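You operate a simulated robot arm through the tools that you are given. There is no shell and no other tool. Be economical: measure what you need, move in short steps, check, and stop when the job is done.

Carry out the task below with a simulated robot arm. There is one attempt and no reset: what you move stays moved.

JOB
Mix at least 6 seconds on low, then at least 6 seconds on high.
Fine: guard shut before the mains go on; one run at each speed, each under 20 seconds; press STOP before you change speed; mains off at the end.

The check looks at the end state, three seconds after you hand in, the way a careful person would. Anything else that was tipped, shoved, dropped, spilled or broken makes it a failure.

ROBOT AND FRAMES
A 6-joint arm with a fingered hand, on a carriage that runs on a rail from [-0.001, 0.298] to [0.006, -1.842] (x, y) and turns from -114 to 218 degrees about z. Base frame: it is fixed where the carriage stands at the start and does not move with it; the origin is on the floor, on the carriage's upright axis, x ahead of it, y to its left, z up. Units: m, degrees, N and s.
Its first joint turns from -166.0 to 166.0 degrees. Places, roughly: bowl clamp [0.8, 0.3, 1.1]; lift lever [1, 0.5, 1.1]; mains switch [0.7, 0.2, 0.9]; mixer bowl (16x20x11 cm) [0.8, 0.4, 1.1]; mixer guard [0.7, 0.4, 1.3]; speed knob [0.8, 0.1, 0.9]. Payload 4 kg.
The tool frame sits at the grasp point between the pads (the TCP): z along the fingers, y along the line on which they close. The tips reach 0.026 m beyond it. Largest opening 0.132 m; the body of the gripper starts 0.073 m behind the TCP. The gripper is a hand of 4 fingers: y runs from the thumb to the fingers, the wrist lies at [0, 0, -0.239] in the tool frame.
Orientation is that of the tool frame in the base frame, as a unit quaternion [x, y, z, w]. With the fingers straight down and closing along the base's y, the tool's x points along the base's -x, its y along +y and its z along -z.

CONTROLS
- The arm moves only by the tool nudge_tool. Its argument "commands" is a list of rows, each a list of 6 numbers: the shift along the tool's x, y, z in m, then the turn, a rotation vector about the tool's x, y, z in degrees. In form: [[tx, ty, tz, wx, wy, wz], ...]. A call has 1 to 10 rows; each row is the pose to reach, as a shift and turn from the pose commanded when the call began, along the tool's axes at that moment. Each row takes 0.2 s and may step no farther than 0.05 m and 8.6 degrees from the row before; otherwise, the whole call is refused. Where a pose cannot be reached the arm comes as near as it can. A force on the tool above 40 N (or 10 N above the force at the start of the call, whichever is more), or a blocked arm, ends the call early, and 0.2 s more pass. In this call time passes only in rows, and 0.2 s behind the last. It gives the time, the measured TCP pose, the force on the tool (base axes), the opening and the grip force at its end, in the units of the frame above (readings bear some noise), with the torque about the TCP (base axes, N m) and any sound that the robot's microphone picked up.
- Cameras (640 x 400 px; columns grow to the right, rows downward): "scene" is now at [0.2496, 0.2034, 1.52]; the picture's right is [0.13, -0.99, 0.00], its down [-0.32, -0.04, -0.95] and it looks along [0.94, 0.13, -0.32] (base axes); focal length 222 px, centre (320, 200). "wrist" rides on the gripper at [0.068, 0.002, -0.097] in the tool frame; the picture's right is [-0.03, 1.00, 0.00], its down [-0.82, -0.02, -0.58] and it looks along [-0.58, -0.01, 0.82] (tool axes); focal length 270 px, centre (320, 200). There is no depth. A picture from a camera that has moved, and an enlarged one, comes with that camera's place and axes in the base frame and with its lens.
- get_image(camera): a new picture of that camera. No time passes.
- lift_body(by): slides the trunk up (or, below 0, down) by that many m; the arm and the scene camera ride with it, the base frame stays. It gives what a move gives, with no picture.
- base_move(legs): drives the robot by 1 to 6 legs, each [ahead, left, turn to the left] in m, m and degrees, along the robot's own axes; the way and the turn of a leg run together, so that a leg with both is an arc; at most 1.5 m and 180 degrees a leg. The arm and the cameras ride along, it lands a little off, and it stops where it bumps. It keeps to its track: a leg is cut to what the track allows. It gives what a move gives.
- move_fingers(finger1, finger2, finger3, thumb_bend): sets how far each is bent, from 0 (flat) to 1 (curled in); at 0.3 the hand is open as for a grip, at 0.7 the pads meet at the TCP. One left out holds its place. A second passes; each finger stops where it meets its share of the squeeze, and holds until it gets a number again. It is the only way to open and close the hand. It gives what a move gives, with no picture; readings hold the bend of each and the force on the fingers (four entries, about 0 where the hand has none), thumb and palm.
- aim_head(pan, tilt): turns the head with the scene camera to pan (to the left, within 143 degrees either way) and tilt (down, from -29 to 69), counted from straight ahead of the robot. It gives what a move gives.
- enlarge(camera, box): a new picture of the part [left, top, right, bottom] of that camera's present view, enlarged. No time passes.
- job_done(): hands the job in; it is judged then, once.

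Go step by step. Nothing tells you exact positions but the pictures and the camera data: compare them with the known pose of the tool, close in by small moves and look again before you grip or let go. The budget is 120 turns and 98 pictures, counting those below and the enlarged ones. Unless the task says otherwise, let go and move clear before handing in, and close with one line.

The tools are called after "Emit:" as a command line: name --pt "numbers of a row" for each row, then --argument value for the rest, lists and objects as JSON in quotes. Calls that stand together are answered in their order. nudge_tool: Moves the arm, as the interface text tells. Its arguments: {"type":"object","properties":{"commands":{"type":"array","items":{"type":"array","items":{"type":"number"}}}},"required":["commands"]} The other tools are called the same way: lift_body (by) slides the trunk up or down; move_fingers (finger1, finger2, finger3, thumb_bend) moves the fingers one by one; base_move (legs) drives the base; aim_head (pan, tilt) turns the head that bears the scene camera; get_image (camera) takes a picture; enlarge (camera, box) takes an enlarged picture of a part of a camera's view; job_done () hands the job in.

At the start:

```text
clock: 0.0
tcp_pos: [0.5611, 0.1761, 1.4636]
ee_rot: [0.0, 1.0, 0.0, 0.0]
ft_force: [0.2, -0.1, -0.7]
moment: [0.03, -0.01, 0.02]
grip_width: 0.132
finger_force: 0.0
shape: jaw
bend: [0.3, 0.3, 0.3, 0.3]
finger forces: [0.1, 0.0, 0.0, 0.0, 0.0, 0.0]
trunk travel left (down, up): [-0.5, 0.128]
robot x, y, heading: [-0.0, -0.0004, 0.1]
head pan, tilt: [7.6, 18.7]
```

scene: 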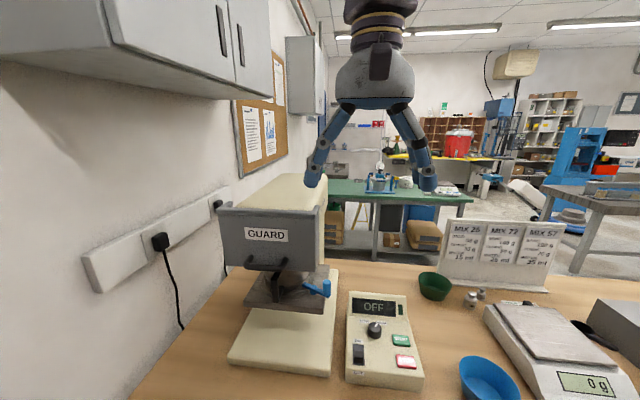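
wrist: 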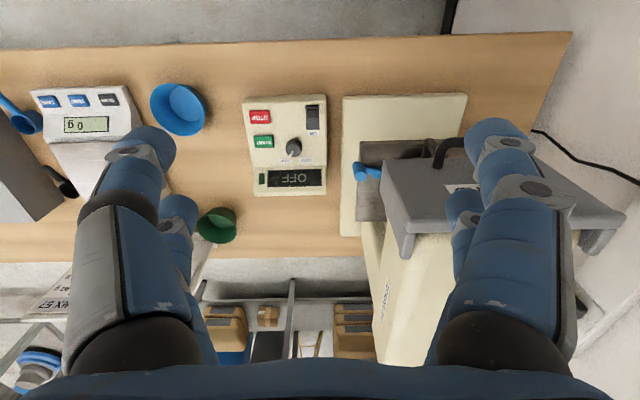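

I see the mixer with the GUARD plate and a control box with display, knob, START/STOP and a mains rocker. First I look closer at both.

Emit:
enlarge --camera "scene" --box '[330, 280, 440, 400]'

Emit:
enlarge --camera "scene" --box '[200, 170, 360, 380]'

Emit:
enlarge --camera "wrist" --box '[230, 80, 490, 270]'

Emit:
enlarge --camera "scene" --box '[430, 210, 560, 300]'

```text
3.33 times, centred on (385, 340) of scene
camera zoom: at [0.2496, 0.2034, 1.52], right [0.13, -0.99, 0.0], down [-0.32, -0.04, -0.95], along [0.94, 0.13, -0.32], focal length 740 px, centre (103, -267)
```

zoom: 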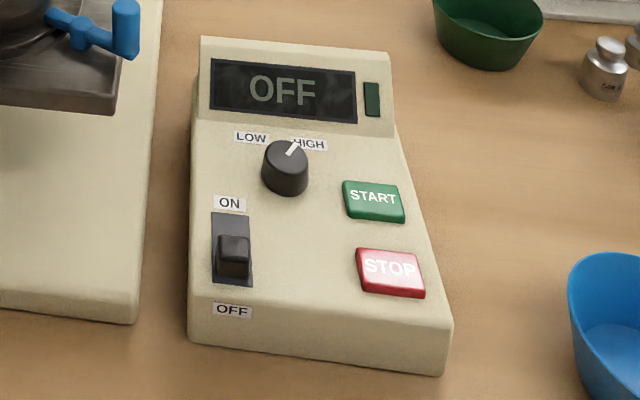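

```text
1.90 times, centred on (280, 275) of scene
camera zoom: at [0.2496, 0.2034, 1.52], right [0.13, -0.99, 0.0], down [-0.32, -0.04, -0.95], along [0.94, 0.13, -0.32], focal length 423 px, centre (396, 57)
```

zoom: 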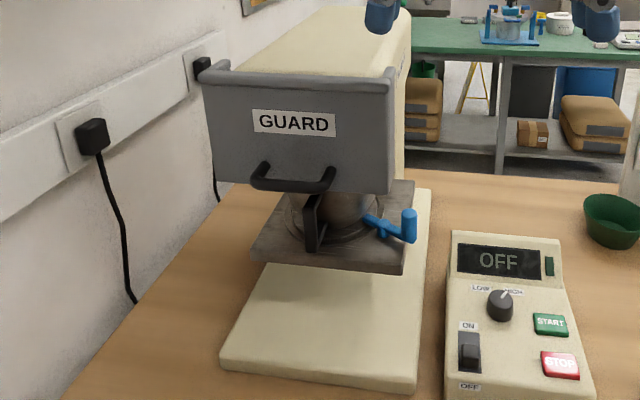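

```text
2.11 times, centred on (360, 175) of wrist
camera zoom: at [0.493, 0.179, 1.5596], right [0.03, 1.0, 0.0], down [0.82, -0.02, 0.58], along [0.58, -0.01, -0.82], focal length 569 px, centre (236, 253)
```

zoom: 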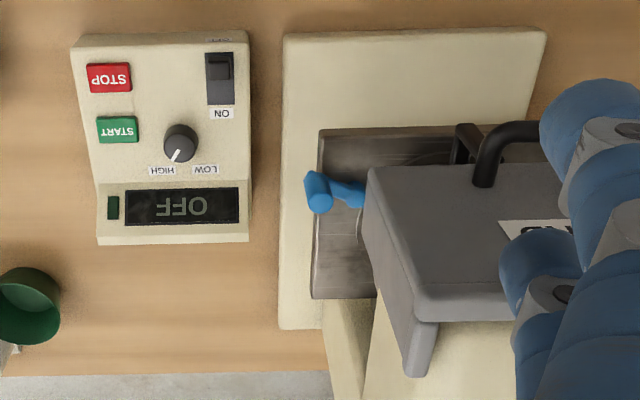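

```text
4.44 times, centred on (495, 255) of scene
camera zoom: at [0.2496, 0.2034, 1.52], right [0.13, -0.99, 0.0], down [-0.32, -0.04, -0.95], along [0.94, 0.13, -0.32], focal length 986 px, centre (-458, -44)
```

zoom: 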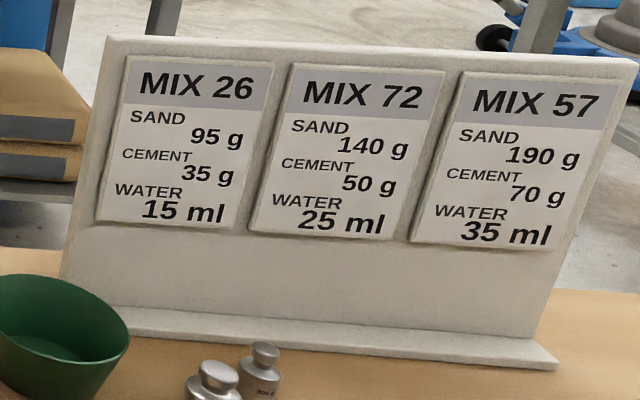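

The knob is on HIGH, mains OFF, and I can't yet tell the guard's, clamp's and lift's states. I drive along the rail to look at the mixer from the side.

Emit:
base_move --legs '[[0, -0.5, 0]]'

Emit:
aim_head --pan 45 --tilt 20

Emit:
get_image --camera "scene"

```text
clock: 2.9
tcp_pos: [0.5633, -0.3189, 1.4625]
ee_rot: [0.003, 1.0, 0.0, 0.0]
ft_force: [-0.1, 0.0, 0.6]
moment: [0.0, 0.0, -0.02]
grip_width: 0.1318
finger_force: 0.1
shape: jaw
bend: [0.3, 0.3, 0.3, 0.3]
finger forces: [0.0, 0.0, 0.0, 0.0, 0.0, 0.0]
trunk travel left (down, up): [-0.5, 0.128]
robot x, y, heading: [0.0033, -0.4898, -0.3]
head pan, tilt: [7.6, 18.7]
```

```text
clock: 4.0
tcp_pos: [0.5638, -0.3177, 1.4624]
ee_rot: [0.003, 1.0, 0.0, 0.0]
ft_force: [-0.2, -0.4, -0.1]
moment: [-0.02, 0.03, 0.0]
grip_width: 0.1321
finger_force: 0.1
shape: jaw
bend: [0.3, 0.3, 0.3, 0.3]
finger forces: [0.0, 0.0, 0.0, 0.1, 0.0, 0.1]
trunk travel left (down, up): [-0.5, 0.128]
robot x, y, heading: [0.0032, -0.4888, -0.1]
head pan, tilt: [45.0, 20.0]
```

```text
91 pictures are left
camera scene: at [0.2263, -0.2368, 1.5179], right [0.7, -0.71, 0.0], down [-0.24, -0.24, -0.94], along [0.67, 0.66, -0.34], focal length 222 px, centre (320, 200)
```

scene: 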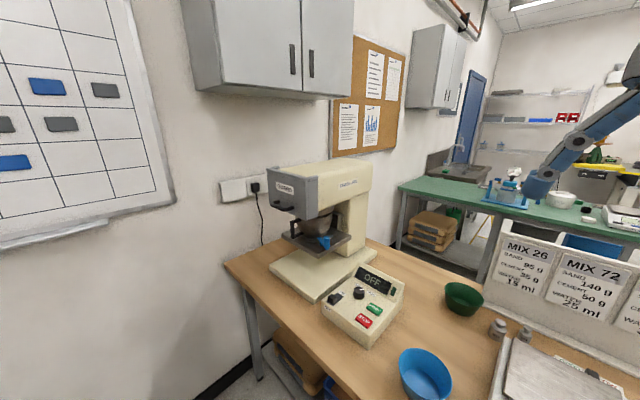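

Emit:
enlarge --camera "scene" --box '[250, 150, 390, 310]'

Emit:
base_move --legs '[[0, -0.5, 0]]'

Emit:
lift_body --by -0.28

Emit:
aim_head --pan 62 --tilt 5

Emit:
get_image --camera "scene"

```text
2.50 times, centred on (320, 230) of scene
camera zoom: at [0.2263, -0.2368, 1.5179], right [0.7, -0.71, 0.0], down [-0.24, -0.24, -0.94], along [0.67, 0.66, -0.34], focal length 555 px, centre (320, 125)
```

zoom: 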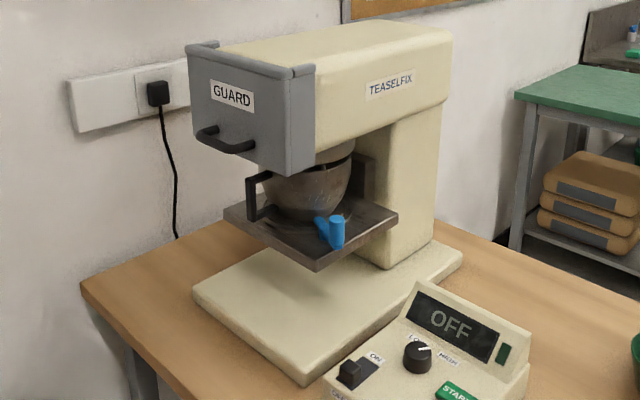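

```text
clock: 6.9
tcp_pos: [0.5651, -0.8194, 1.4638]
ee_rot: [0.003, 1.0, 0.0, -0.001]
ft_force: [0.6, -0.2, 0.7]
moment: [0.0, -0.01, -0.03]
grip_width: 0.132
finger_force: 0.0
shape: jaw
bend: [0.3, 0.3, 0.3, 0.3]
finger forces: [0.0, 0.0, 0.0, 0.0, 0.0, 0.0]
trunk travel left (down, up): [-0.5, 0.128]
robot x, y, heading: [0.0033, -0.9946, -0.3]
head pan, tilt: [45.0, 20.0]
```

```text
clock: 9.7
tcp_pos: [0.5657, -0.8198, 1.1822]
ee_rot: [0.003, 1.0, 0.001, 0.0]
ft_force: [-0.4, 0.4, 0.1]
moment: [0.02, 0.02, 0.02]
grip_width: 0.1319
finger_force: 0.1
shape: jaw
bend: [0.3, 0.3, 0.3, 0.3]
finger forces: [0.0, 0.0, 0.1, 0.0, 0.1, 0.0]
trunk travel left (down, up): [-0.22, 0.408]
robot x, y, heading: [0.0036, -0.9927, -0.4]
head pan, tilt: [45.0, 20.0]
```

```text
clock: 10.5
tcp_pos: [0.5652, -0.8202, 1.1821]
ee_rot: [0.002, 1.0, 0.0, 0.001]
ft_force: [0.1, 0.5, 0.1]
moment: [-0.04, -0.01, -0.04]
grip_width: 0.1319
finger_force: 0.0
shape: jaw
bend: [0.3, 0.3, 0.3, 0.3]
finger forces: [0.0, 0.0, 0.0, 0.1, 0.0, 0.1]
trunk travel left (down, up): [-0.22, 0.408]
robot x, y, heading: [0.0048, -0.9918, -0.2]
head pan, tilt: [62.0, 5.0]
```

```text
89 pictures are left
camera scene: at [0.2959, -0.7239, 1.2629], right [0.88, -0.47, 0.0], down [-0.04, -0.08, -1.0], along [0.47, 0.88, -0.09], focal length 222 px, centre (320, 200)
```

scene: 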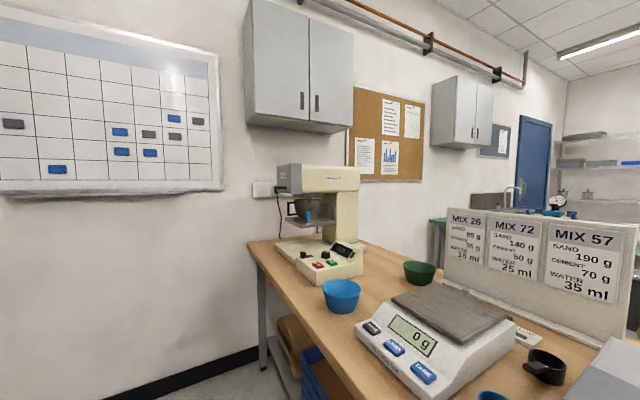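

Emit:
enlarge --camera "scene" --box '[260, 155, 380, 280]'

Emit:
enlarge --camera "scene" --box '[280, 185, 340, 230]'

```text
3.20 times, centred on (320, 218) of scene
camera zoom: at [0.2959, -0.7239, 1.2629], right [0.88, -0.47, 0.0], down [-0.04, -0.08, -1.0], along [0.47, 0.88, -0.09], focal length 710 px, centre (320, 144)
```

zoom: 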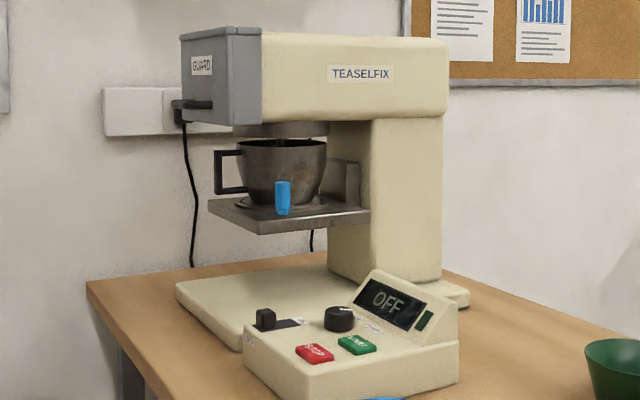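

```text
8.89 times, centred on (310, 208) of scene
camera zoom: at [0.2959, -0.7239, 1.2629], right [0.88, -0.47, 0.0], down [-0.04, -0.08, -1.0], along [0.47, 0.88, -0.09], focal length 1972 px, centre (409, 133)
```

zoom: 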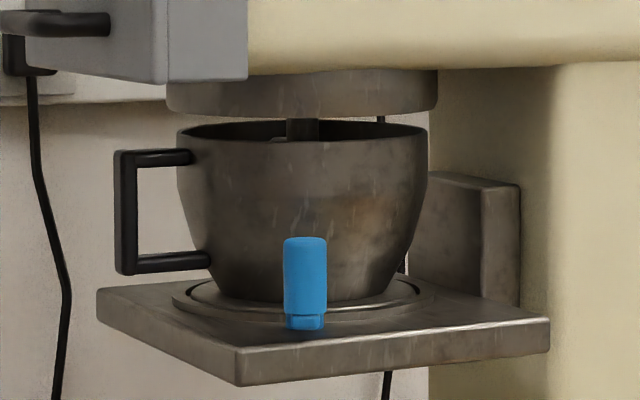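

The bowl seems raised with the beater in it. I need a front/left view of the guard and lever, so I shift the arm right and drive back left.

Emit:
nudge_tool --pt "0 -0.05 0 0 0 0" --pt "0 -0.1 0 0 0 0" --pt "0 -0.15 0 0 0 0" --pt "0 -0.2 0 0 0 0" --pt "0 -0.25 0 0 0 0" --pt "0 -0.3 0 0 0 0"

Emit:
base_move --legs '[[0, 1.27, 0]]'

Emit:
aim_head --pan 0 --tilt 5

Emit:
get_image --camera "scene"

```text
clock: 11.9
tcp_pos: [0.5636, -1.1209, 1.1842]
ee_rot: [0.002, 1.0, 0.0, 0.0]
ft_force: [-0.6, -0.6, -0.6]
moment: [-0.02, -0.01, 0.01]
grip_width: 0.1317
finger_force: 0.0
shape: jaw
bend: [0.3, 0.3, 0.3, 0.3]
finger forces: [0.0, 0.0, 0.1, 0.1, 0.0, 0.0]
trunk travel left (down, up): [-0.22, 0.408]
robot x, y, heading: [0.0039, -0.9945, -0.1]
head pan, tilt: [62.0, 5.0]
```

```text
clock: 18.4
tcp_pos: [0.5609, 0.1699, 1.1835]
ee_rot: [-0.003, 1.0, 0.0, 0.0]
ft_force: [-0.1, 0.7, 0.3]
moment: [0.01, -0.04, 0.0]
grip_width: 0.132
finger_force: 0.0
shape: jaw
bend: [0.3, 0.3, 0.3, 0.3]
finger forces: [0.0, 0.1, 0.0, 0.0, 0.0, 0.0]
trunk travel left (down, up): [-0.22, 0.408]
robot x, y, heading: [0.0021, 0.2937, 0.1]
head pan, tilt: [62.0, 5.0]
```

```text
clock: 19.7
tcp_pos: [0.5605, 0.1713, 1.1838]
ee_rot: [-0.002, 1.0, 0.0, 0.0]
ft_force: [0.2, 0.6, 0.4]
moment: [-0.05, -0.01, -0.01]
grip_width: 0.1319
finger_force: 0.0
shape: jaw
bend: [0.3, 0.3, 0.3, 0.3]
finger forces: [0.0, 0.1, 0.0, 0.0, 0.0, 0.0]
trunk travel left (down, up): [-0.22, 0.408]
robot x, y, heading: [-0.0012, 0.2912, 0.1]
head pan, tilt: [0.0, 5.0]
```

```text
86 pictures are left
camera scene: at [0.3381, 0.4848, 1.263], right [0.0, -1.0, 0.0], down [-0.09, 0.0, -1.0], along [1.0, 0.0, -0.09], focal length 222 px, centre (320, 200)
```

scene: 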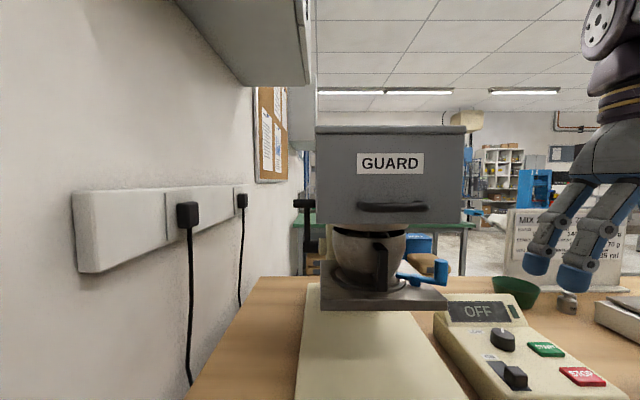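

Emit:
enlarge --camera "scene" --box '[280, 110, 490, 330]'

Emit:
enlarge --camera "scene" --box '[280, 180, 470, 310]'

```text
1.82 times, centred on (385, 220) of scene
camera zoom: at [0.3381, 0.4848, 1.263], right [0.0, -1.0, 0.0], down [-0.09, 0.0, -1.0], along [1.0, 0.0, -0.09], focal length 403 px, centre (202, 164)
```

zoom: 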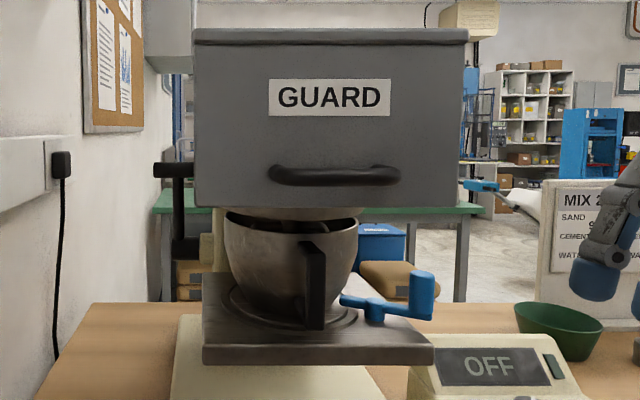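

```text
3.08 times, centred on (375, 245) of scene
camera zoom: at [0.3381, 0.4848, 1.263], right [0.0, -1.0, 0.0], down [-0.09, 0.0, -1.0], along [1.0, 0.0, -0.09], focal length 683 px, centre (151, 62)
```

zoom: 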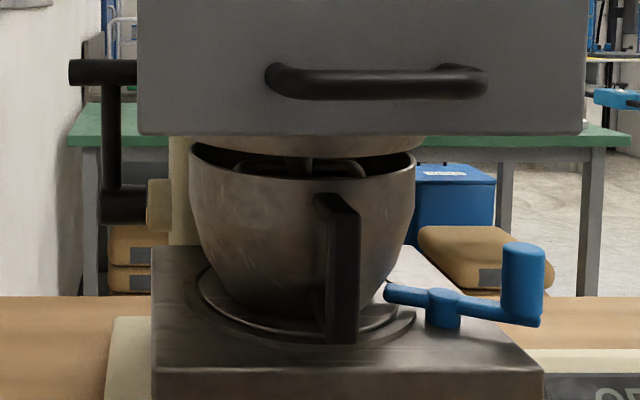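

The guard hangs vertical and flush, the lever is up and the beater is in the bowl, and the clamp finger points at the bowl's foot; all looks set. Next I drive in front of the control box and study the hand.

Emit:
base_move --legs '[[0, -0.34, 0]]'

Emit:
aim_head --pan 0 --tilt 35

Emit:
move_fingers --finger1 1 --finger2 0.3 --finger3 1 --thumb_bend 1

Emit:
get_image --camera "scene"

Emit:
get_image --camera "wrist"

```text
clock: 21.9
tcp_pos: [0.5614, -0.1625, 1.1845]
ee_rot: [-0.002, 1.0, 0.0, 0.0]
ft_force: [-0.1, 0.3, 0.7]
moment: [0.02, 0.01, 0.0]
grip_width: 0.1317
finger_force: 0.1
shape: jaw
bend: [0.3, 0.3, 0.3, 0.3]
finger forces: [0.0, 0.0, 0.1, 0.1, 0.1, 0.0]
trunk travel left (down, up): [-0.22, 0.408]
robot x, y, heading: [0.0016, -0.0424, -0.1]
head pan, tilt: [0.0, 5.0]
```

```text
clock: 22.9
tcp_pos: [0.5626, -0.162, 1.1845]
ee_rot: [-0.002, 1.0, 0.0, 0.0]
ft_force: [1.0, 0.2, -0.4]
moment: [0.04, -0.02, 0.05]
grip_width: 0.1321
finger_force: 0.0
shape: jaw
bend: [0.3, 0.3, 0.3, 0.3]
finger forces: [0.0, 0.1, 0.0, 0.1, 0.1, 0.1]
trunk travel left (down, up): [-0.22, 0.408]
robot x, y, heading: [0.0023, -0.04, 0.1]
head pan, tilt: [0.0, 35.0]
```

```text
clock: 23.9
tcp_pos: [0.5616, -0.1622, 1.1838]
ee_rot: [-0.002, 1.0, 0.001, 0.001]
ft_force: [0.1, 0.2, -0.1]
moment: [0.03, 0.0, 0.0]
grip_width: 0.006
finger_force: 0.1
shape: fingers
bend: [0.95, 0.3, 1.0, 1.0]
finger forces: [0.0, 0.1, 0.1, 0.0, 0.0, 0.0]
trunk travel left (down, up): [-0.22, 0.408]
robot x, y, heading: [0.0003, -0.0384, 0.2]
head pan, tilt: [0.0, 35.0]
```

```text
83 pictures are left
camera scene: at [0.3354, 0.1508, 1.2148], right [0.0, -1.0, 0.0], down [-0.57, 0.0, -0.82], along [0.82, 0.0, -0.57], focal length 222 px, centre (320, 200)
```

scene: 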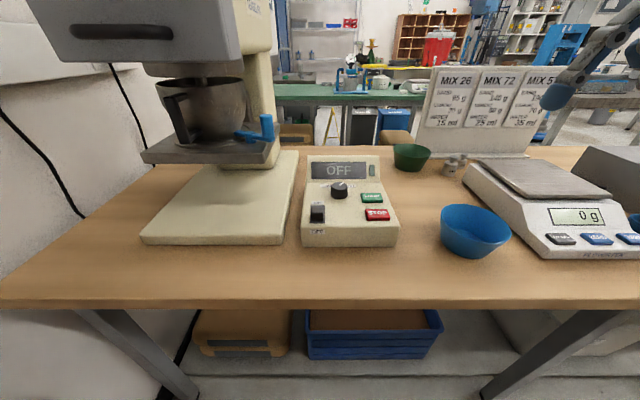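

```text
82 pictures are left
camera wrist: at [0.4937, -0.1609, 1.2804], right [0.02, 1.0, 0.0], down [0.82, -0.02, 0.58], along [0.58, -0.01, -0.82], focal length 270 px, centre (320, 200)
```

wrist: 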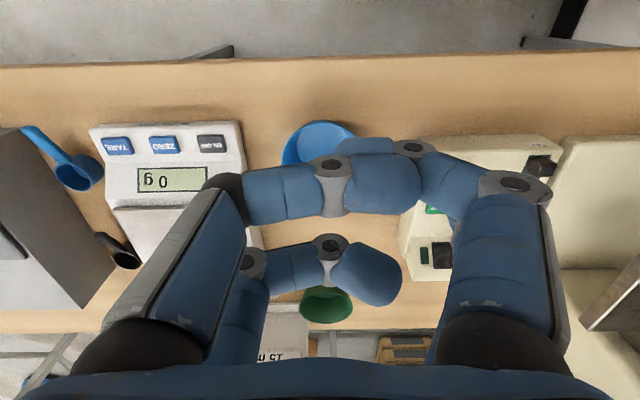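

I need to see how the digits lie, so I pan the head at the hand.

Emit:
aim_head --pan -50 --tilt 10

Emit:
get_image --camera "scene"

```text
clock: 25.1
tcp_pos: [0.5612, -0.162, 1.1838]
ee_rot: [-0.002, 1.0, 0.0, 0.0]
ft_force: [0.4, 1.0, 0.7]
moment: [-0.04, 0.0, -0.02]
grip_width: 0.0061
finger_force: 0.1
shape: fingers
bend: [0.96, 0.3, 1.0, 1.0]
finger forces: [0.0, 0.0, 0.0, 0.0, 0.0, 0.0]
trunk travel left (down, up): [-0.22, 0.408]
robot x, y, heading: [0.003, -0.0445, 0.2]
head pan, tilt: [-50.0, 10.0]
```

```text
81 pictures are left
camera scene: at [0.3074, 0.0795, 1.2549], right [-0.76, -0.65, 0.0], down [-0.11, 0.13, -0.98], along [0.64, -0.75, -0.17], focal length 222 px, centre (320, 200)
```

scene: 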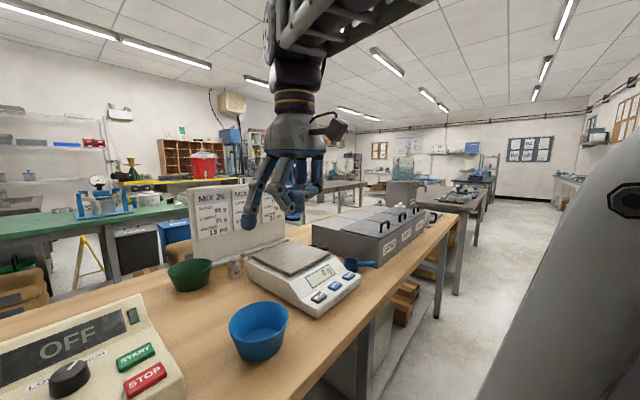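

Emit:
enlarge --camera "scene" --box '[225, 100, 355, 240]'

Emit:
enlarge --camera "scene" --box '[0, 280, 200, 400]'

```text
2.86 times, centred on (290, 170) of scene
camera zoom: at [0.3074, 0.0795, 1.2549], right [-0.76, -0.65, 0.0], down [-0.11, 0.13, -0.98], along [0.64, -0.75, -0.17], focal length 634 px, centre (406, 286)
```

zoom: 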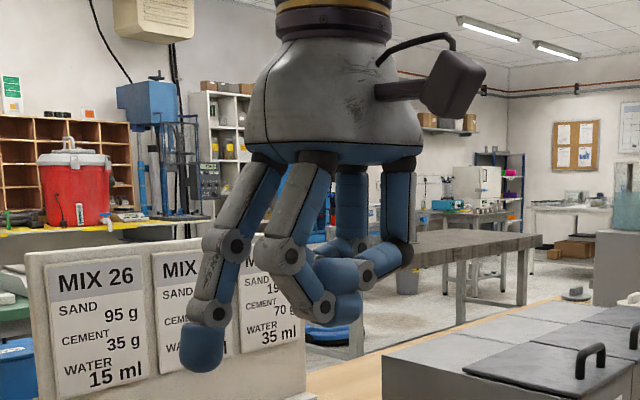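

```text
3.20 times, centred on (100, 340) of scene
camera zoom: at [0.3074, 0.0795, 1.2549], right [-0.76, -0.65, 0.0], down [-0.11, 0.13, -0.98], along [0.64, -0.75, -0.17], focal length 710 px, centre (1024, -248)
```

zoom: 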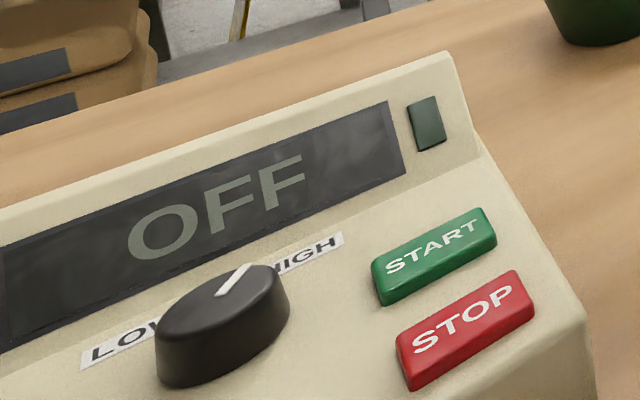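

The hand has two digits on each side: finger 2 is the far left one. I test which digit opposes which.

Emit:
move_fingers --finger1 0.3 --finger2 0.3 --finger3 0.3 --thumb_bend 0.65

Emit:
get_image --camera "wrist"

Emit:
enlarge --camera "scene" --box '[225, 100, 355, 240]'

Emit:
move_fingers --finger1 0.65 --finger2 0.3 --finger3 0.3 --thumb_bend 0.65

Emit:
get_image --camera "wrist"

```text
clock: 26.1
tcp_pos: [0.5616, -0.1618, 1.1851]
ee_rot: [-0.001, 1.0, 0.0, -0.001]
ft_force: [0.0, 0.4, -0.2]
moment: [-0.04, 0.0, -0.01]
grip_width: 0.0742
finger_force: 0.1
shape: fingers
bend: [0.3, 0.3, 0.3, 0.65]
finger forces: [0.0, 0.1, 0.0, 0.1, 0.1, 0.0]
trunk travel left (down, up): [-0.22, 0.408]
robot x, y, heading: [0.0027, -0.0397, 0.0]
head pan, tilt: [-50.0, 10.0]
```

```text
78 pictures are left
camera wrist: at [0.4938, -0.1609, 1.2804], right [0.02, 1.0, 0.0], down [0.82, -0.02, 0.58], along [0.58, -0.01, -0.82], focal length 270 px, centre (320, 200)
```

wrist: 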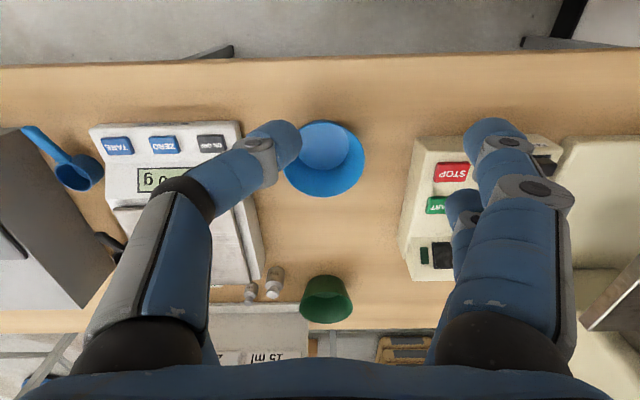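

```text
2.86 times, centred on (290, 170) of scene
camera zoom: at [0.3074, 0.0795, 1.2549], right [-0.76, -0.65, 0.0], down [-0.11, 0.13, -0.98], along [0.64, -0.75, -0.17], focal length 634 px, centre (406, 286)
```

zoom: 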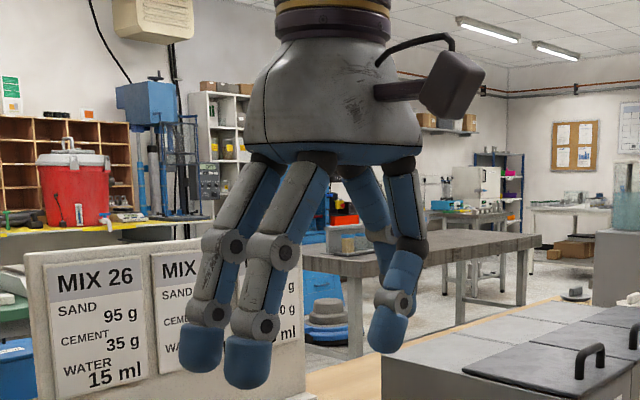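

```text
clock: 27.1
tcp_pos: [0.562, -0.1627, 1.1831]
ee_rot: [-0.001, 1.0, 0.0, 0.0]
ft_force: [0.2, -1.2, 1.2]
moment: [0.0, 0.01, -0.03]
grip_width: 0.0167
finger_force: 0.1
shape: fingers
bend: [0.65, 0.3, 0.3, 0.65]
finger forces: [0.0, 0.1, 0.0, 0.1, 0.0, 0.0]
trunk travel left (down, up): [-0.22, 0.408]
robot x, y, heading: [0.0004, -0.0429, 0.3]
head pan, tilt: [-50.0, 10.0]
```

```text
76 pictures are left
camera wrist: at [0.4938, -0.1609, 1.2804], right [0.02, 1.0, 0.0], down [0.82, -0.02, 0.58], along [0.58, -0.01, -0.82], focal length 270 px, centre (320, 200)
```

wrist: 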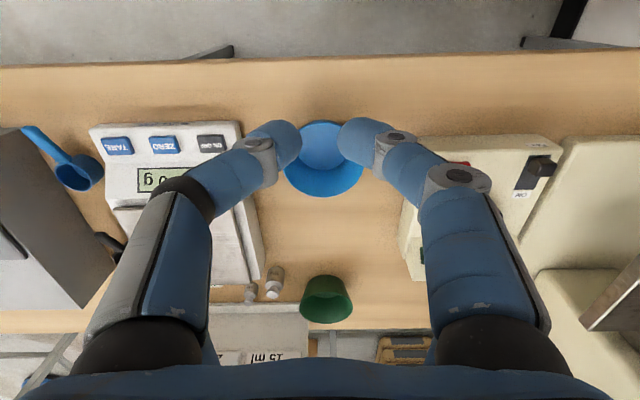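

Fingers 1 and thumb are the near pair; fingers 2 and 3 the far pair. I curl the near pair, and bring the far pair over the knob, turned 30° clockwise.

Emit:
move_fingers --finger1 0.95 --finger2 0.5 --finger3 0.5 --thumb_bend 1

Emit:
nudge_tool --pt "-0.024 0.035 0.009 0 0 3.75" --pt "-0.048 0.07 0.018 0 0 7.5" --pt "-0.072 0.105 0.027 0 0 11.25" --pt "-0.096 0.14 0.036 0 0 15" --pt "-0.12 0.175 0.045 0 0 18.75" --pt "-0.144 0.21 0.054 0 0 22.5" --pt "-0.168 0.246 0.063 0 0 26.25" --pt "-0.192 0.283 0.07 0 0 30"

Emit:
aim_head --pan -5 --tilt 30

Emit:
get_image --camera "wrist"

Emit:
get_image --camera "scene"

```text
clock: 28.1
tcp_pos: [0.5613, -0.1624, 1.1847]
ee_rot: [-0.002, 1.0, 0.0, 0.001]
ft_force: [0.5, 0.6, -0.2]
moment: [-0.02, 0.01, -0.03]
grip_width: 0.007
finger_force: 0.1
shape: fingers
bend: [0.93, 0.5, 0.5, 1.0]
finger forces: [0.0, 0.0, 0.0, 0.0, 0.0, 0.0]
trunk travel left (down, up): [-0.22, 0.408]
robot x, y, heading: [0.001, -0.0426, 0.2]
head pan, tilt: [-50.0, 10.0]
```

```text
clock: 29.9
tcp_pos: [0.7529, 0.1213, 1.1118]
ee_rot: [0.258, 0.966, 0.0, 0.001]
ft_force: [-0.5, 0.6, 0.8]
moment: [0.0, -0.01, 0.01]
grip_width: 0.0068
finger_force: 0.2
shape: fingers
bend: [0.93, 0.5, 0.5, 1.0]
finger forces: [0.0, 0.0, 0.0, 0.0, 0.1, 0.1]
trunk travel left (down, up): [-0.22, 0.408]
robot x, y, heading: [0.0013, -0.0418, 0.4]
head pan, tilt: [-50.0, 10.0]
```

```text
clock: 31.0
tcp_pos: [0.7542, 0.1201, 1.1121]
ee_rot: [0.256, 0.967, -0.001, 0.001]
ft_force: [0.3, 0.2, 0.3]
moment: [-0.01, -0.05, 0.01]
grip_width: 0.0067
finger_force: 0.0
shape: fingers
bend: [0.93, 0.5, 0.5, 1.0]
finger forces: [0.0, 0.1, 0.1, 0.0, 0.0, 0.1]
trunk travel left (down, up): [-0.22, 0.408]
robot x, y, heading: [0.003, -0.0412, 0.4]
head pan, tilt: [-5.0, 30.0]
```

```text
75 pictures are left
camera wrist: at [0.695, 0.1559, 1.2083], right [0.52, 0.86, 0.0], down [0.7, -0.42, 0.58], along [0.49, -0.3, -0.82], focal length 270 px, centre (320, 200)
```

wrist: 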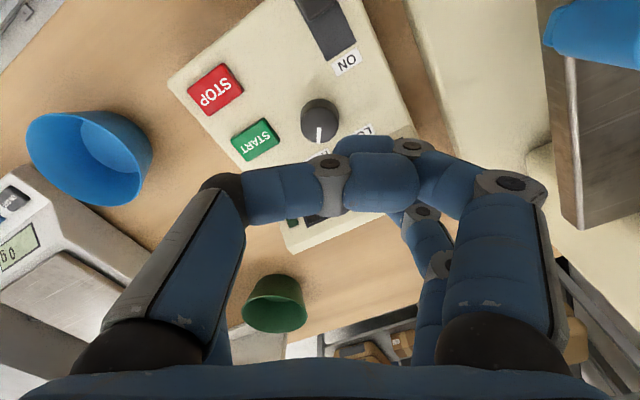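

```text
74 pictures are left
camera scene: at [0.3374, 0.1428, 1.2226], right [-0.08, -1.0, 0.0], down [-0.5, 0.04, -0.87], along [0.86, -0.07, -0.5], focal length 222 px, centre (320, 200)
```

scene: 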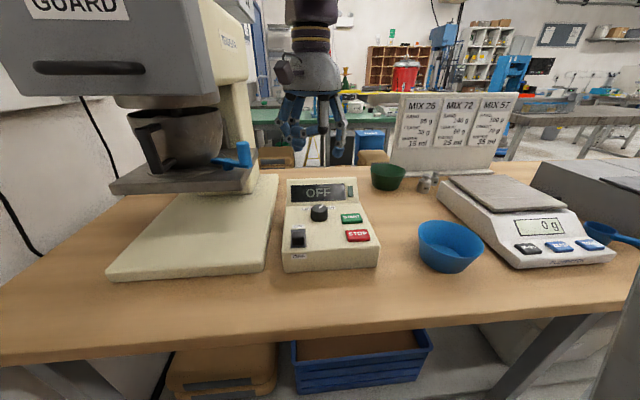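

Emit:
enlarge --camera "scene" --box '[260, 60, 380, 280]'

Emit:
enlarge --camera "scene" --box '[275, 170, 385, 275]'

```text
1.82 times, centred on (320, 170) of scene
camera zoom: at [0.3374, 0.1428, 1.2226], right [-0.08, -1.0, 0.0], down [-0.5, 0.04, -0.87], along [0.86, -0.07, -0.5], focal length 403 px, centre (320, 254)
```

zoom: 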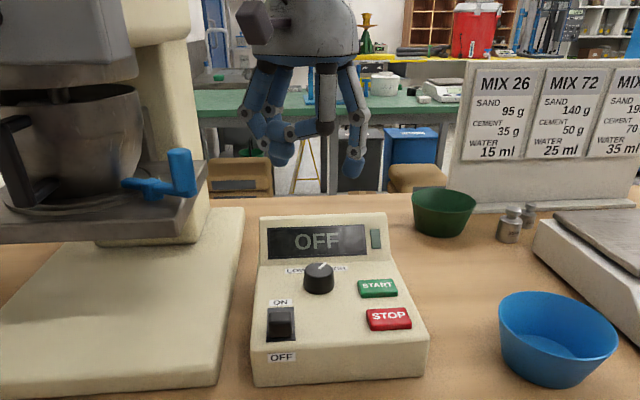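

```text
3.81 times, centred on (330, 222) of scene
camera zoom: at [0.3374, 0.1428, 1.2226], right [-0.08, -1.0, 0.0], down [-0.5, 0.04, -0.87], along [0.86, -0.07, -0.5], focal length 845 px, centre (282, 114)
```

zoom: 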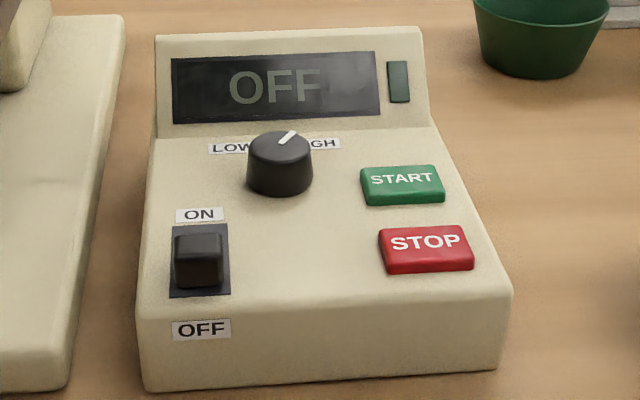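

Knob centre is about (0.770, 0.110), top z 0.938. I descend to just above it and check alignment.

Emit:
nudge_tool --pt "0 0 0.04 0 0 0" --pt "0 0 0.08 0 0 0" --pt "0 0 0.115 0 0 0"

Emit:
enlarge --camera "scene" --box '[260, 130, 400, 280]'

Emit:
get_image --camera "wrist"

```text
clock: 31.8
tcp_pos: [0.7515, 0.1219, 0.9972]
ee_rot: [0.257, 0.966, -0.001, 0.0]
ft_force: [0.0, 0.5, -0.7]
moment: [-0.01, -0.01, 0.0]
grip_width: 0.0069
finger_force: 0.0
shape: fingers
bend: [0.93, 0.5, 0.5, 1.0]
finger forces: [0.0, 0.0, 0.1, 0.1, 0.0, 0.0]
trunk travel left (down, up): [-0.22, 0.408]
robot x, y, heading: [-0.0024, -0.0384, 0.4]
head pan, tilt: [-5.0, 30.0]
```

```text
2.67 times, centred on (330, 205) of scene
camera zoom: at [0.3373, 0.1429, 1.2226], right [-0.08, -1.0, 0.0], down [-0.5, 0.04, -0.87], along [0.86, -0.07, -0.5], focal length 592 px, centre (293, 187)
```

zoom: 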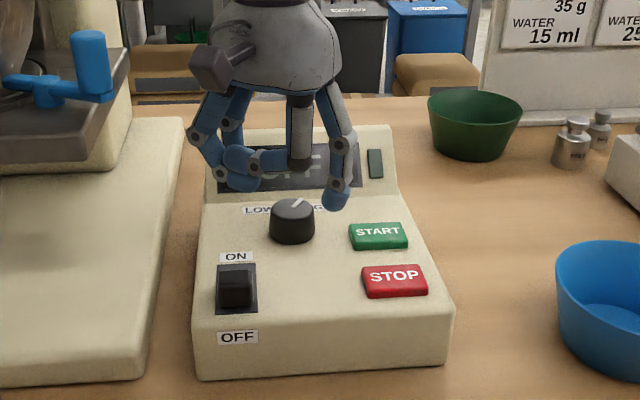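

```text
70 pictures are left
camera wrist: at [0.6931, 0.1572, 1.0933], right [0.52, 0.86, 0.0], down [0.7, -0.42, 0.58], along [0.49, -0.3, -0.82], focal length 270 px, centre (320, 200)
```

wrist: 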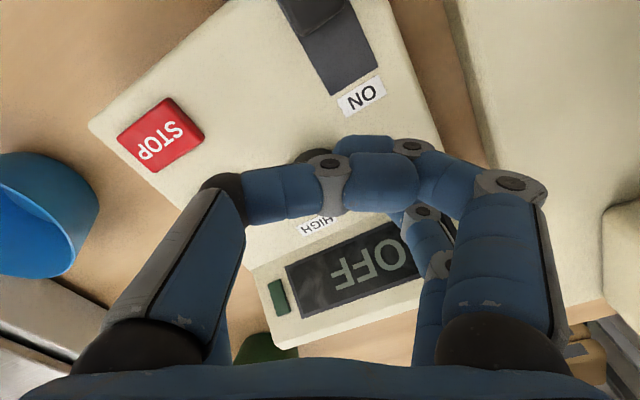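

The far pair straddles the knob as computed. Descend and check before closing.

Emit:
nudge_tool --pt "0 0 0.02 0 0 0" --pt "0 0 0.042 0 0 0"

Emit:
enlarge --camera "scene" --box '[280, 150, 380, 260]'

```text
clock: 32.4
tcp_pos: [0.7527, 0.1228, 0.9567]
ee_rot: [0.256, 0.967, 0.0, 0.0]
ft_force: [0.3, 0.0, 0.6]
moment: [0.02, -0.02, -0.02]
grip_width: 0.0072
finger_force: 0.0
shape: fingers
bend: [0.93, 0.5, 0.5, 1.0]
finger forces: [0.1, 0.0, 0.0, 0.0, 0.0, 0.0]
trunk travel left (down, up): [-0.22, 0.408]
robot x, y, heading: [0.0016, -0.0412, 0.3]
head pan, tilt: [-5.0, 30.0]
```

```text
3.64 times, centred on (330, 205) of scene
camera zoom: at [0.3373, 0.1429, 1.2226], right [-0.08, -1.0, 0.0], down [-0.5, 0.04, -0.87], along [0.86, -0.07, -0.5], focal length 807 px, centre (284, 182)
```

zoom: 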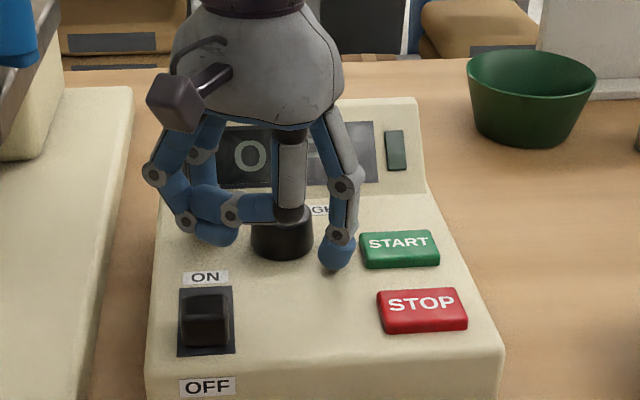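

Emit:
move_fingers --finger2 0.66 --finger3 0.66

Emit:
enlarge --camera "scene" --box '[280, 150, 380, 260]'

```text
clock: 33.4
tcp_pos: [0.751, 0.1232, 0.9557]
ee_rot: [0.257, 0.966, 0.0, -0.001]
ft_force: [-2.4, -1.5, -2.2]
moment: [-0.03, 0.12, -0.07]
grip_width: 0.0072
finger_force: 4.0
shape: fingers
bend: [0.93, 0.62, 0.58, 1.0]
finger forces: [0.1, 2.7, 5.7, 0.0, 0.0, 0.1]
trunk travel left (down, up): [-0.22, 0.408]
robot x, y, heading: [-0.0016, -0.0401, 0.3]
head pan, tilt: [-5.0, 30.0]
```

```text
3.64 times, centred on (330, 205) of scene
camera zoom: at [0.3374, 0.1429, 1.2226], right [-0.08, -1.0, 0.0], down [-0.5, 0.04, -0.87], along [0.86, -0.07, -0.5], focal length 807 px, centre (284, 182)
```

zoom: 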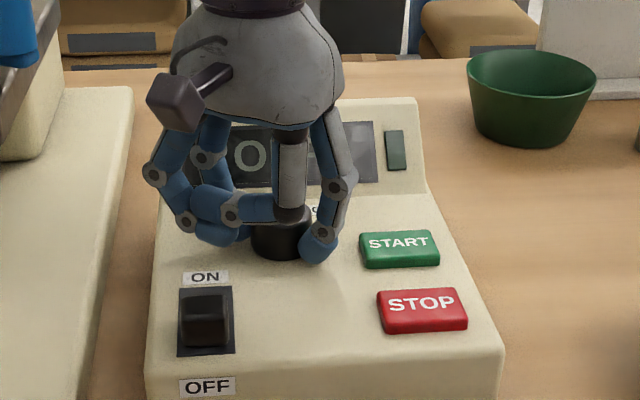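

Grip holds on both sides. I turn the knob about its own axis counter-clockwise by about 64° toward LOW.

Emit:
nudge_tool --pt "0.0001 -0.0031 0 0 0 -8" --pt "-0.0003 -0.0063 0 0 0 -16" --pt "-0.0011 -0.0093 0 0 0 -24" --pt "-0.0023 -0.0122 0 0 0 -32" --pt "-0.0039 -0.0149 0 0 0 -40" --pt "-0.0059 -0.0173 0 0 0 -48" --pt "-0.0082 -0.0195 0 0 0 -56" --pt "-0.0108 -0.0212 0 0 0 -64"

Emit:
enlarge --camera "scene" --box '[280, 150, 380, 260]'

```text
clock: 35.2
tcp_pos: [0.7515, 0.0987, 0.958]
ee_rot: [-0.295, 0.956, 0.0, 0.001]
ft_force: [-1.9, -10.1, 0.1]
moment: [-0.23, 0.06, -0.24]
grip_width: 0.0074
finger_force: 5.6
shape: fingers
bend: [0.93, 0.63, 0.56, 1.0]
finger forces: [0.1, 2.2, 9.1, 0.0, 0.0, 0.0]
trunk travel left (down, up): [-0.22, 0.408]
robot x, y, heading: [0.003, -0.0435, 0.3]
head pan, tilt: [-5.0, 30.0]
```

```text
3.64 times, centred on (330, 205) of scene
camera zoom: at [0.3374, 0.1426, 1.2226], right [-0.08, -1.0, 0.0], down [-0.5, 0.04, -0.87], along [0.86, -0.07, -0.5], focal length 807 px, centre (284, 182)
```

zoom: 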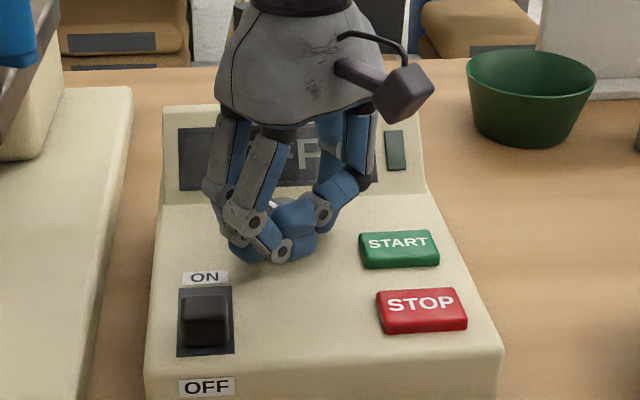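

Now I open the pair and rise to see the pointer.

Emit:
move_fingers --finger2 0.5 --finger3 0.45

Emit:
nudge_tool --pt "0 0 -0.02 0 0 0" --pt "0 0 -0.05 0 0 0" --pt "0 0 -0.1 0 0 0"

Emit:
enlarge --camera "scene" --box '[280, 170, 380, 270]'

```text
clock: 36.2
tcp_pos: [0.751, 0.0983, 0.9564]
ee_rot: [-0.294, 0.956, 0.0, 0.001]
ft_force: [0.2, -0.1, -0.4]
moment: [-0.01, 0.0, 0.01]
grip_width: 0.0071
finger_force: 0.1
shape: fingers
bend: [0.93, 0.5, 0.45, 1.0]
finger forces: [0.0, 0.0, 0.0, 0.1, 0.1, 0.0]
trunk travel left (down, up): [-0.22, 0.408]
robot x, y, heading: [-0.002, -0.039, 0.1]
head pan, tilt: [-5.0, 30.0]
```

```text
clock: 37.0
tcp_pos: [0.7531, 0.0996, 1.055]
ee_rot: [-0.294, 0.956, 0.0, -0.001]
ft_force: [0.3, -0.4, 0.1]
moment: [-0.01, -0.02, 0.0]
grip_width: 0.007
finger_force: 0.1
shape: fingers
bend: [0.93, 0.5, 0.45, 1.0]
finger forces: [0.0, 0.0, 0.0, 0.0, 0.0, 0.0]
trunk travel left (down, up): [-0.22, 0.408]
robot x, y, heading: [0.0029, -0.0435, 0.3]
head pan, tilt: [-5.0, 30.0]
```

```text
4.00 times, centred on (330, 220) of scene
camera zoom: at [0.3376, 0.1429, 1.2225], right [-0.08, -1.0, 0.0], down [-0.5, 0.04, -0.87], along [0.86, -0.07, -0.5], focal length 888 px, centre (280, 120)
```

zoom: 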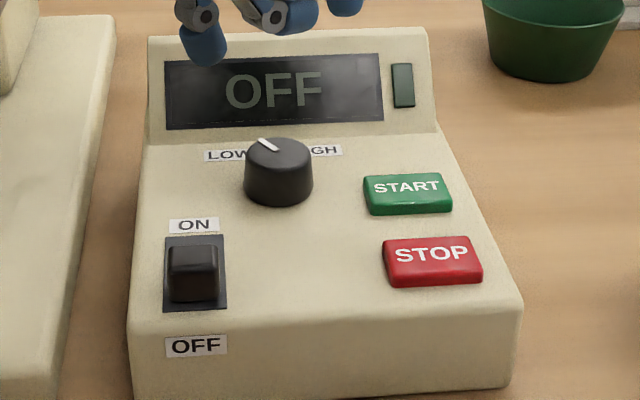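

Knob now points to LOW. Next I make finger 2 a pointer (others curled), square the hand up, and go behind the mains nub at about (0.687, 0.159).

Emit:
move_fingers --finger2 0.5 --finger3 0.95

Emit:
nudge_tool --pt "0.0185 0.0173 0 0 0 6.84" --pt "0.037 0.0346 0 0 0 13.68" --pt "0.0555 0.0519 0 0 0 20.52" --pt "0.074 0.0692 0 0 0 27.36" --pt "0.0924 0.0865 0 0 0 34.2"

Emit:
aim_head --pan 5 --tilt 35

Emit:
get_image --camera "scene"

Emit:
get_image --camera "wrist"

```text
clock: 38.0
tcp_pos: [0.7522, 0.0987, 1.0564]
ee_rot: [-0.294, 0.956, -0.001, 0.0]
ft_force: [0.3, 0.0, 0.7]
moment: [-0.01, 0.0, 0.0]
grip_width: 0.0069
finger_force: 0.1
shape: fingers
bend: [0.93, 0.5, 0.95, 1.0]
finger forces: [0.1, 0.1, 0.1, 0.0, 0.0, 0.1]
trunk travel left (down, up): [-0.22, 0.408]
robot x, y, heading: [-0.0009, -0.0407, 0.5]
head pan, tilt: [-5.0, 30.0]
```

```text
clock: 39.2
tcp_pos: [0.6266, 0.1183, 1.0561]
ee_rot: [0.001, 1.0, -0.001, 0.001]
ft_force: [-0.3, -0.6, 0.3]
moment: [0.0, -0.01, -0.02]
grip_width: 0.007
finger_force: 0.1
shape: fingers
bend: [0.93, 0.5, 0.95, 1.0]
finger forces: [0.0, 0.0, 0.0, 0.1, 0.1, 0.1]
trunk travel left (down, up): [-0.22, 0.408]
robot x, y, heading: [-0.0002, -0.0435, 0.3]
head pan, tilt: [-5.0, 30.0]
```

```text
clock: 39.9
tcp_pos: [0.6265, 0.1181, 1.0554]
ee_rot: [0.0, 1.0, 0.0, 0.0]
ft_force: [-0.3, 0.5, -0.2]
moment: [-0.01, 0.04, -0.02]
grip_width: 0.0069
finger_force: 0.0
shape: fingers
bend: [0.93, 0.5, 0.95, 1.0]
finger forces: [0.0, 0.0, 0.1, 0.0, 0.1, 0.0]
trunk travel left (down, up): [-0.22, 0.408]
robot x, y, heading: [-0.0011, -0.044, 0.2]
head pan, tilt: [5.0, 35.0]
```

```text
65 pictures are left
camera scene: at [0.335, 0.1584, 1.2148], right [0.09, -1.0, 0.0], down [-0.57, -0.05, -0.82], along [0.82, 0.07, -0.57], focal length 222 px, centre (320, 200)
```

scene: 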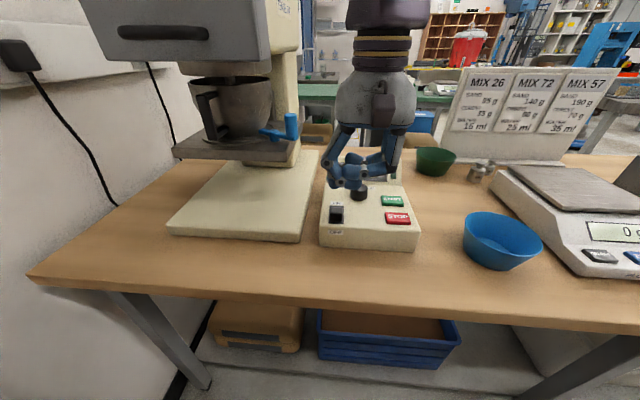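

```text
64 pictures are left
camera wrist: at [0.559, 0.1199, 1.1523], right [0.02, 1.0, 0.0], down [0.82, -0.02, 0.58], along [0.58, -0.01, -0.82], focal length 270 px, centre (320, 200)
```

wrist: 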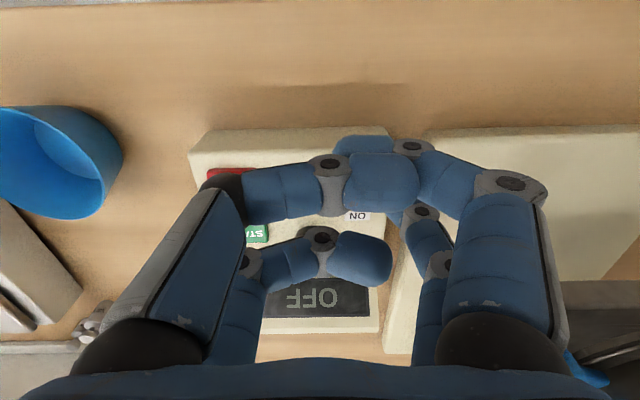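

Emit:
enlarge --camera "scene" --box '[310, 120, 430, 260]'

```text
2.86 times, centred on (370, 190) of scene
camera zoom: at [0.335, 0.1584, 1.2148], right [0.09, -1.0, 0.0], down [-0.57, -0.05, -0.82], along [0.82, 0.07, -0.57], focal length 634 px, centre (177, 229)
```

zoom: 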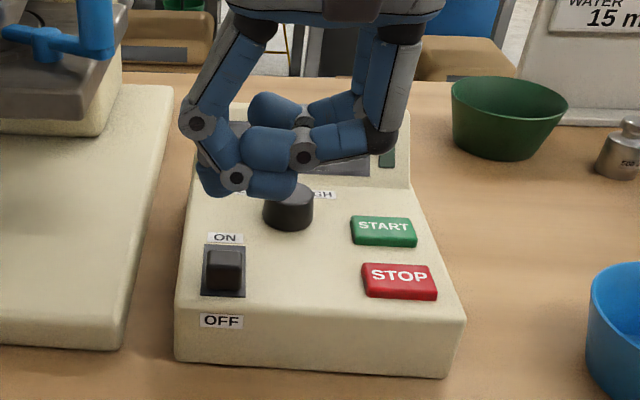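

Finger 2's tip is at about (0.649, 0.163), 3.6 cm below the TCP. I lower it behind the nub.

Emit:
nudge_tool --pt "0 0 0.045 0 0 0" --pt "0 0 0.092 0 0 0"

Emit:
enlarge --camera "scene" --box '[310, 140, 430, 260]'

```text
clock: 40.5
tcp_pos: [0.628, 0.1181, 0.9644]
ee_rot: [-0.001, 1.0, 0.0, 0.0]
ft_force: [0.2, -1.0, -0.4]
moment: [-0.01, -0.03, 0.0]
grip_width: 0.0071
finger_force: 0.1
shape: fingers
bend: [0.93, 0.5, 0.95, 1.0]
finger forces: [0.1, 0.1, 0.0, 0.0, 0.1, 0.1]
trunk travel left (down, up): [-0.22, 0.408]
robot x, y, heading: [-0.002, -0.0409, 0.0]
head pan, tilt: [5.0, 35.0]
```

```text
3.33 times, centred on (370, 200) of scene
camera zoom: at [0.3348, 0.1584, 1.2148], right [0.09, -1.0, 0.0], down [-0.57, -0.05, -0.82], along [0.82, 0.07, -0.57], focal length 740 px, centre (153, 200)
```

zoom: 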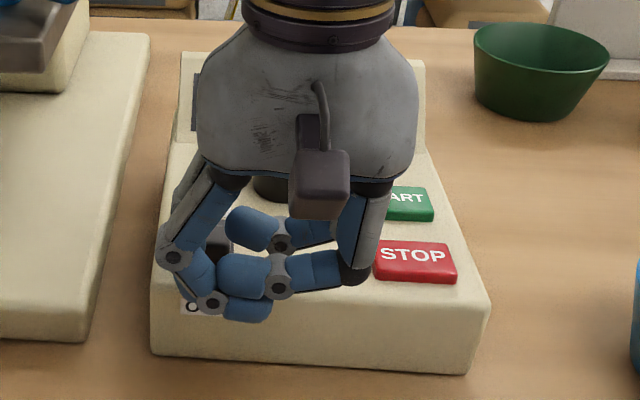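

Emit:
nudge_tool --pt "-0.008 0 0 0 0 0" --pt "-0.016 0 0 0 0 0" --pt "-0.022 0 0 0 0 0" --pt "-0.028 0 0 0 0 0"

Emit:
enlarge --camera "scene" --box '[310, 140, 430, 260]'

```text
clock: 41.5
tcp_pos: [0.6549, 0.1178, 0.9636]
ee_rot: [0.0, 1.0, 0.0, 0.0]
ft_force: [-1.8, 1.1, -0.1]
moment: [0.03, 0.05, 0.03]
grip_width: 0.0069
finger_force: 0.7
shape: fingers
bend: [0.93, 0.5, 0.95, 1.0]
finger forces: [0.0, 1.2, 0.1, 0.0, 0.0, 0.0]
trunk travel left (down, up): [-0.22, 0.408]
robot x, y, heading: [-0.0002, -0.0442, 0.2]
head pan, tilt: [5.0, 35.0]
```

```text
3.33 times, centred on (370, 200) of scene
camera zoom: at [0.3349, 0.1585, 1.2148], right [0.09, -1.0, 0.0], down [-0.57, -0.05, -0.82], along [0.82, 0.07, -0.57], focal length 740 px, centre (153, 200)
```

zoom: 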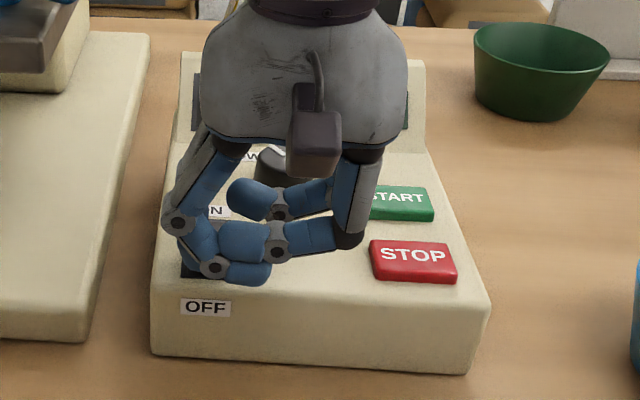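

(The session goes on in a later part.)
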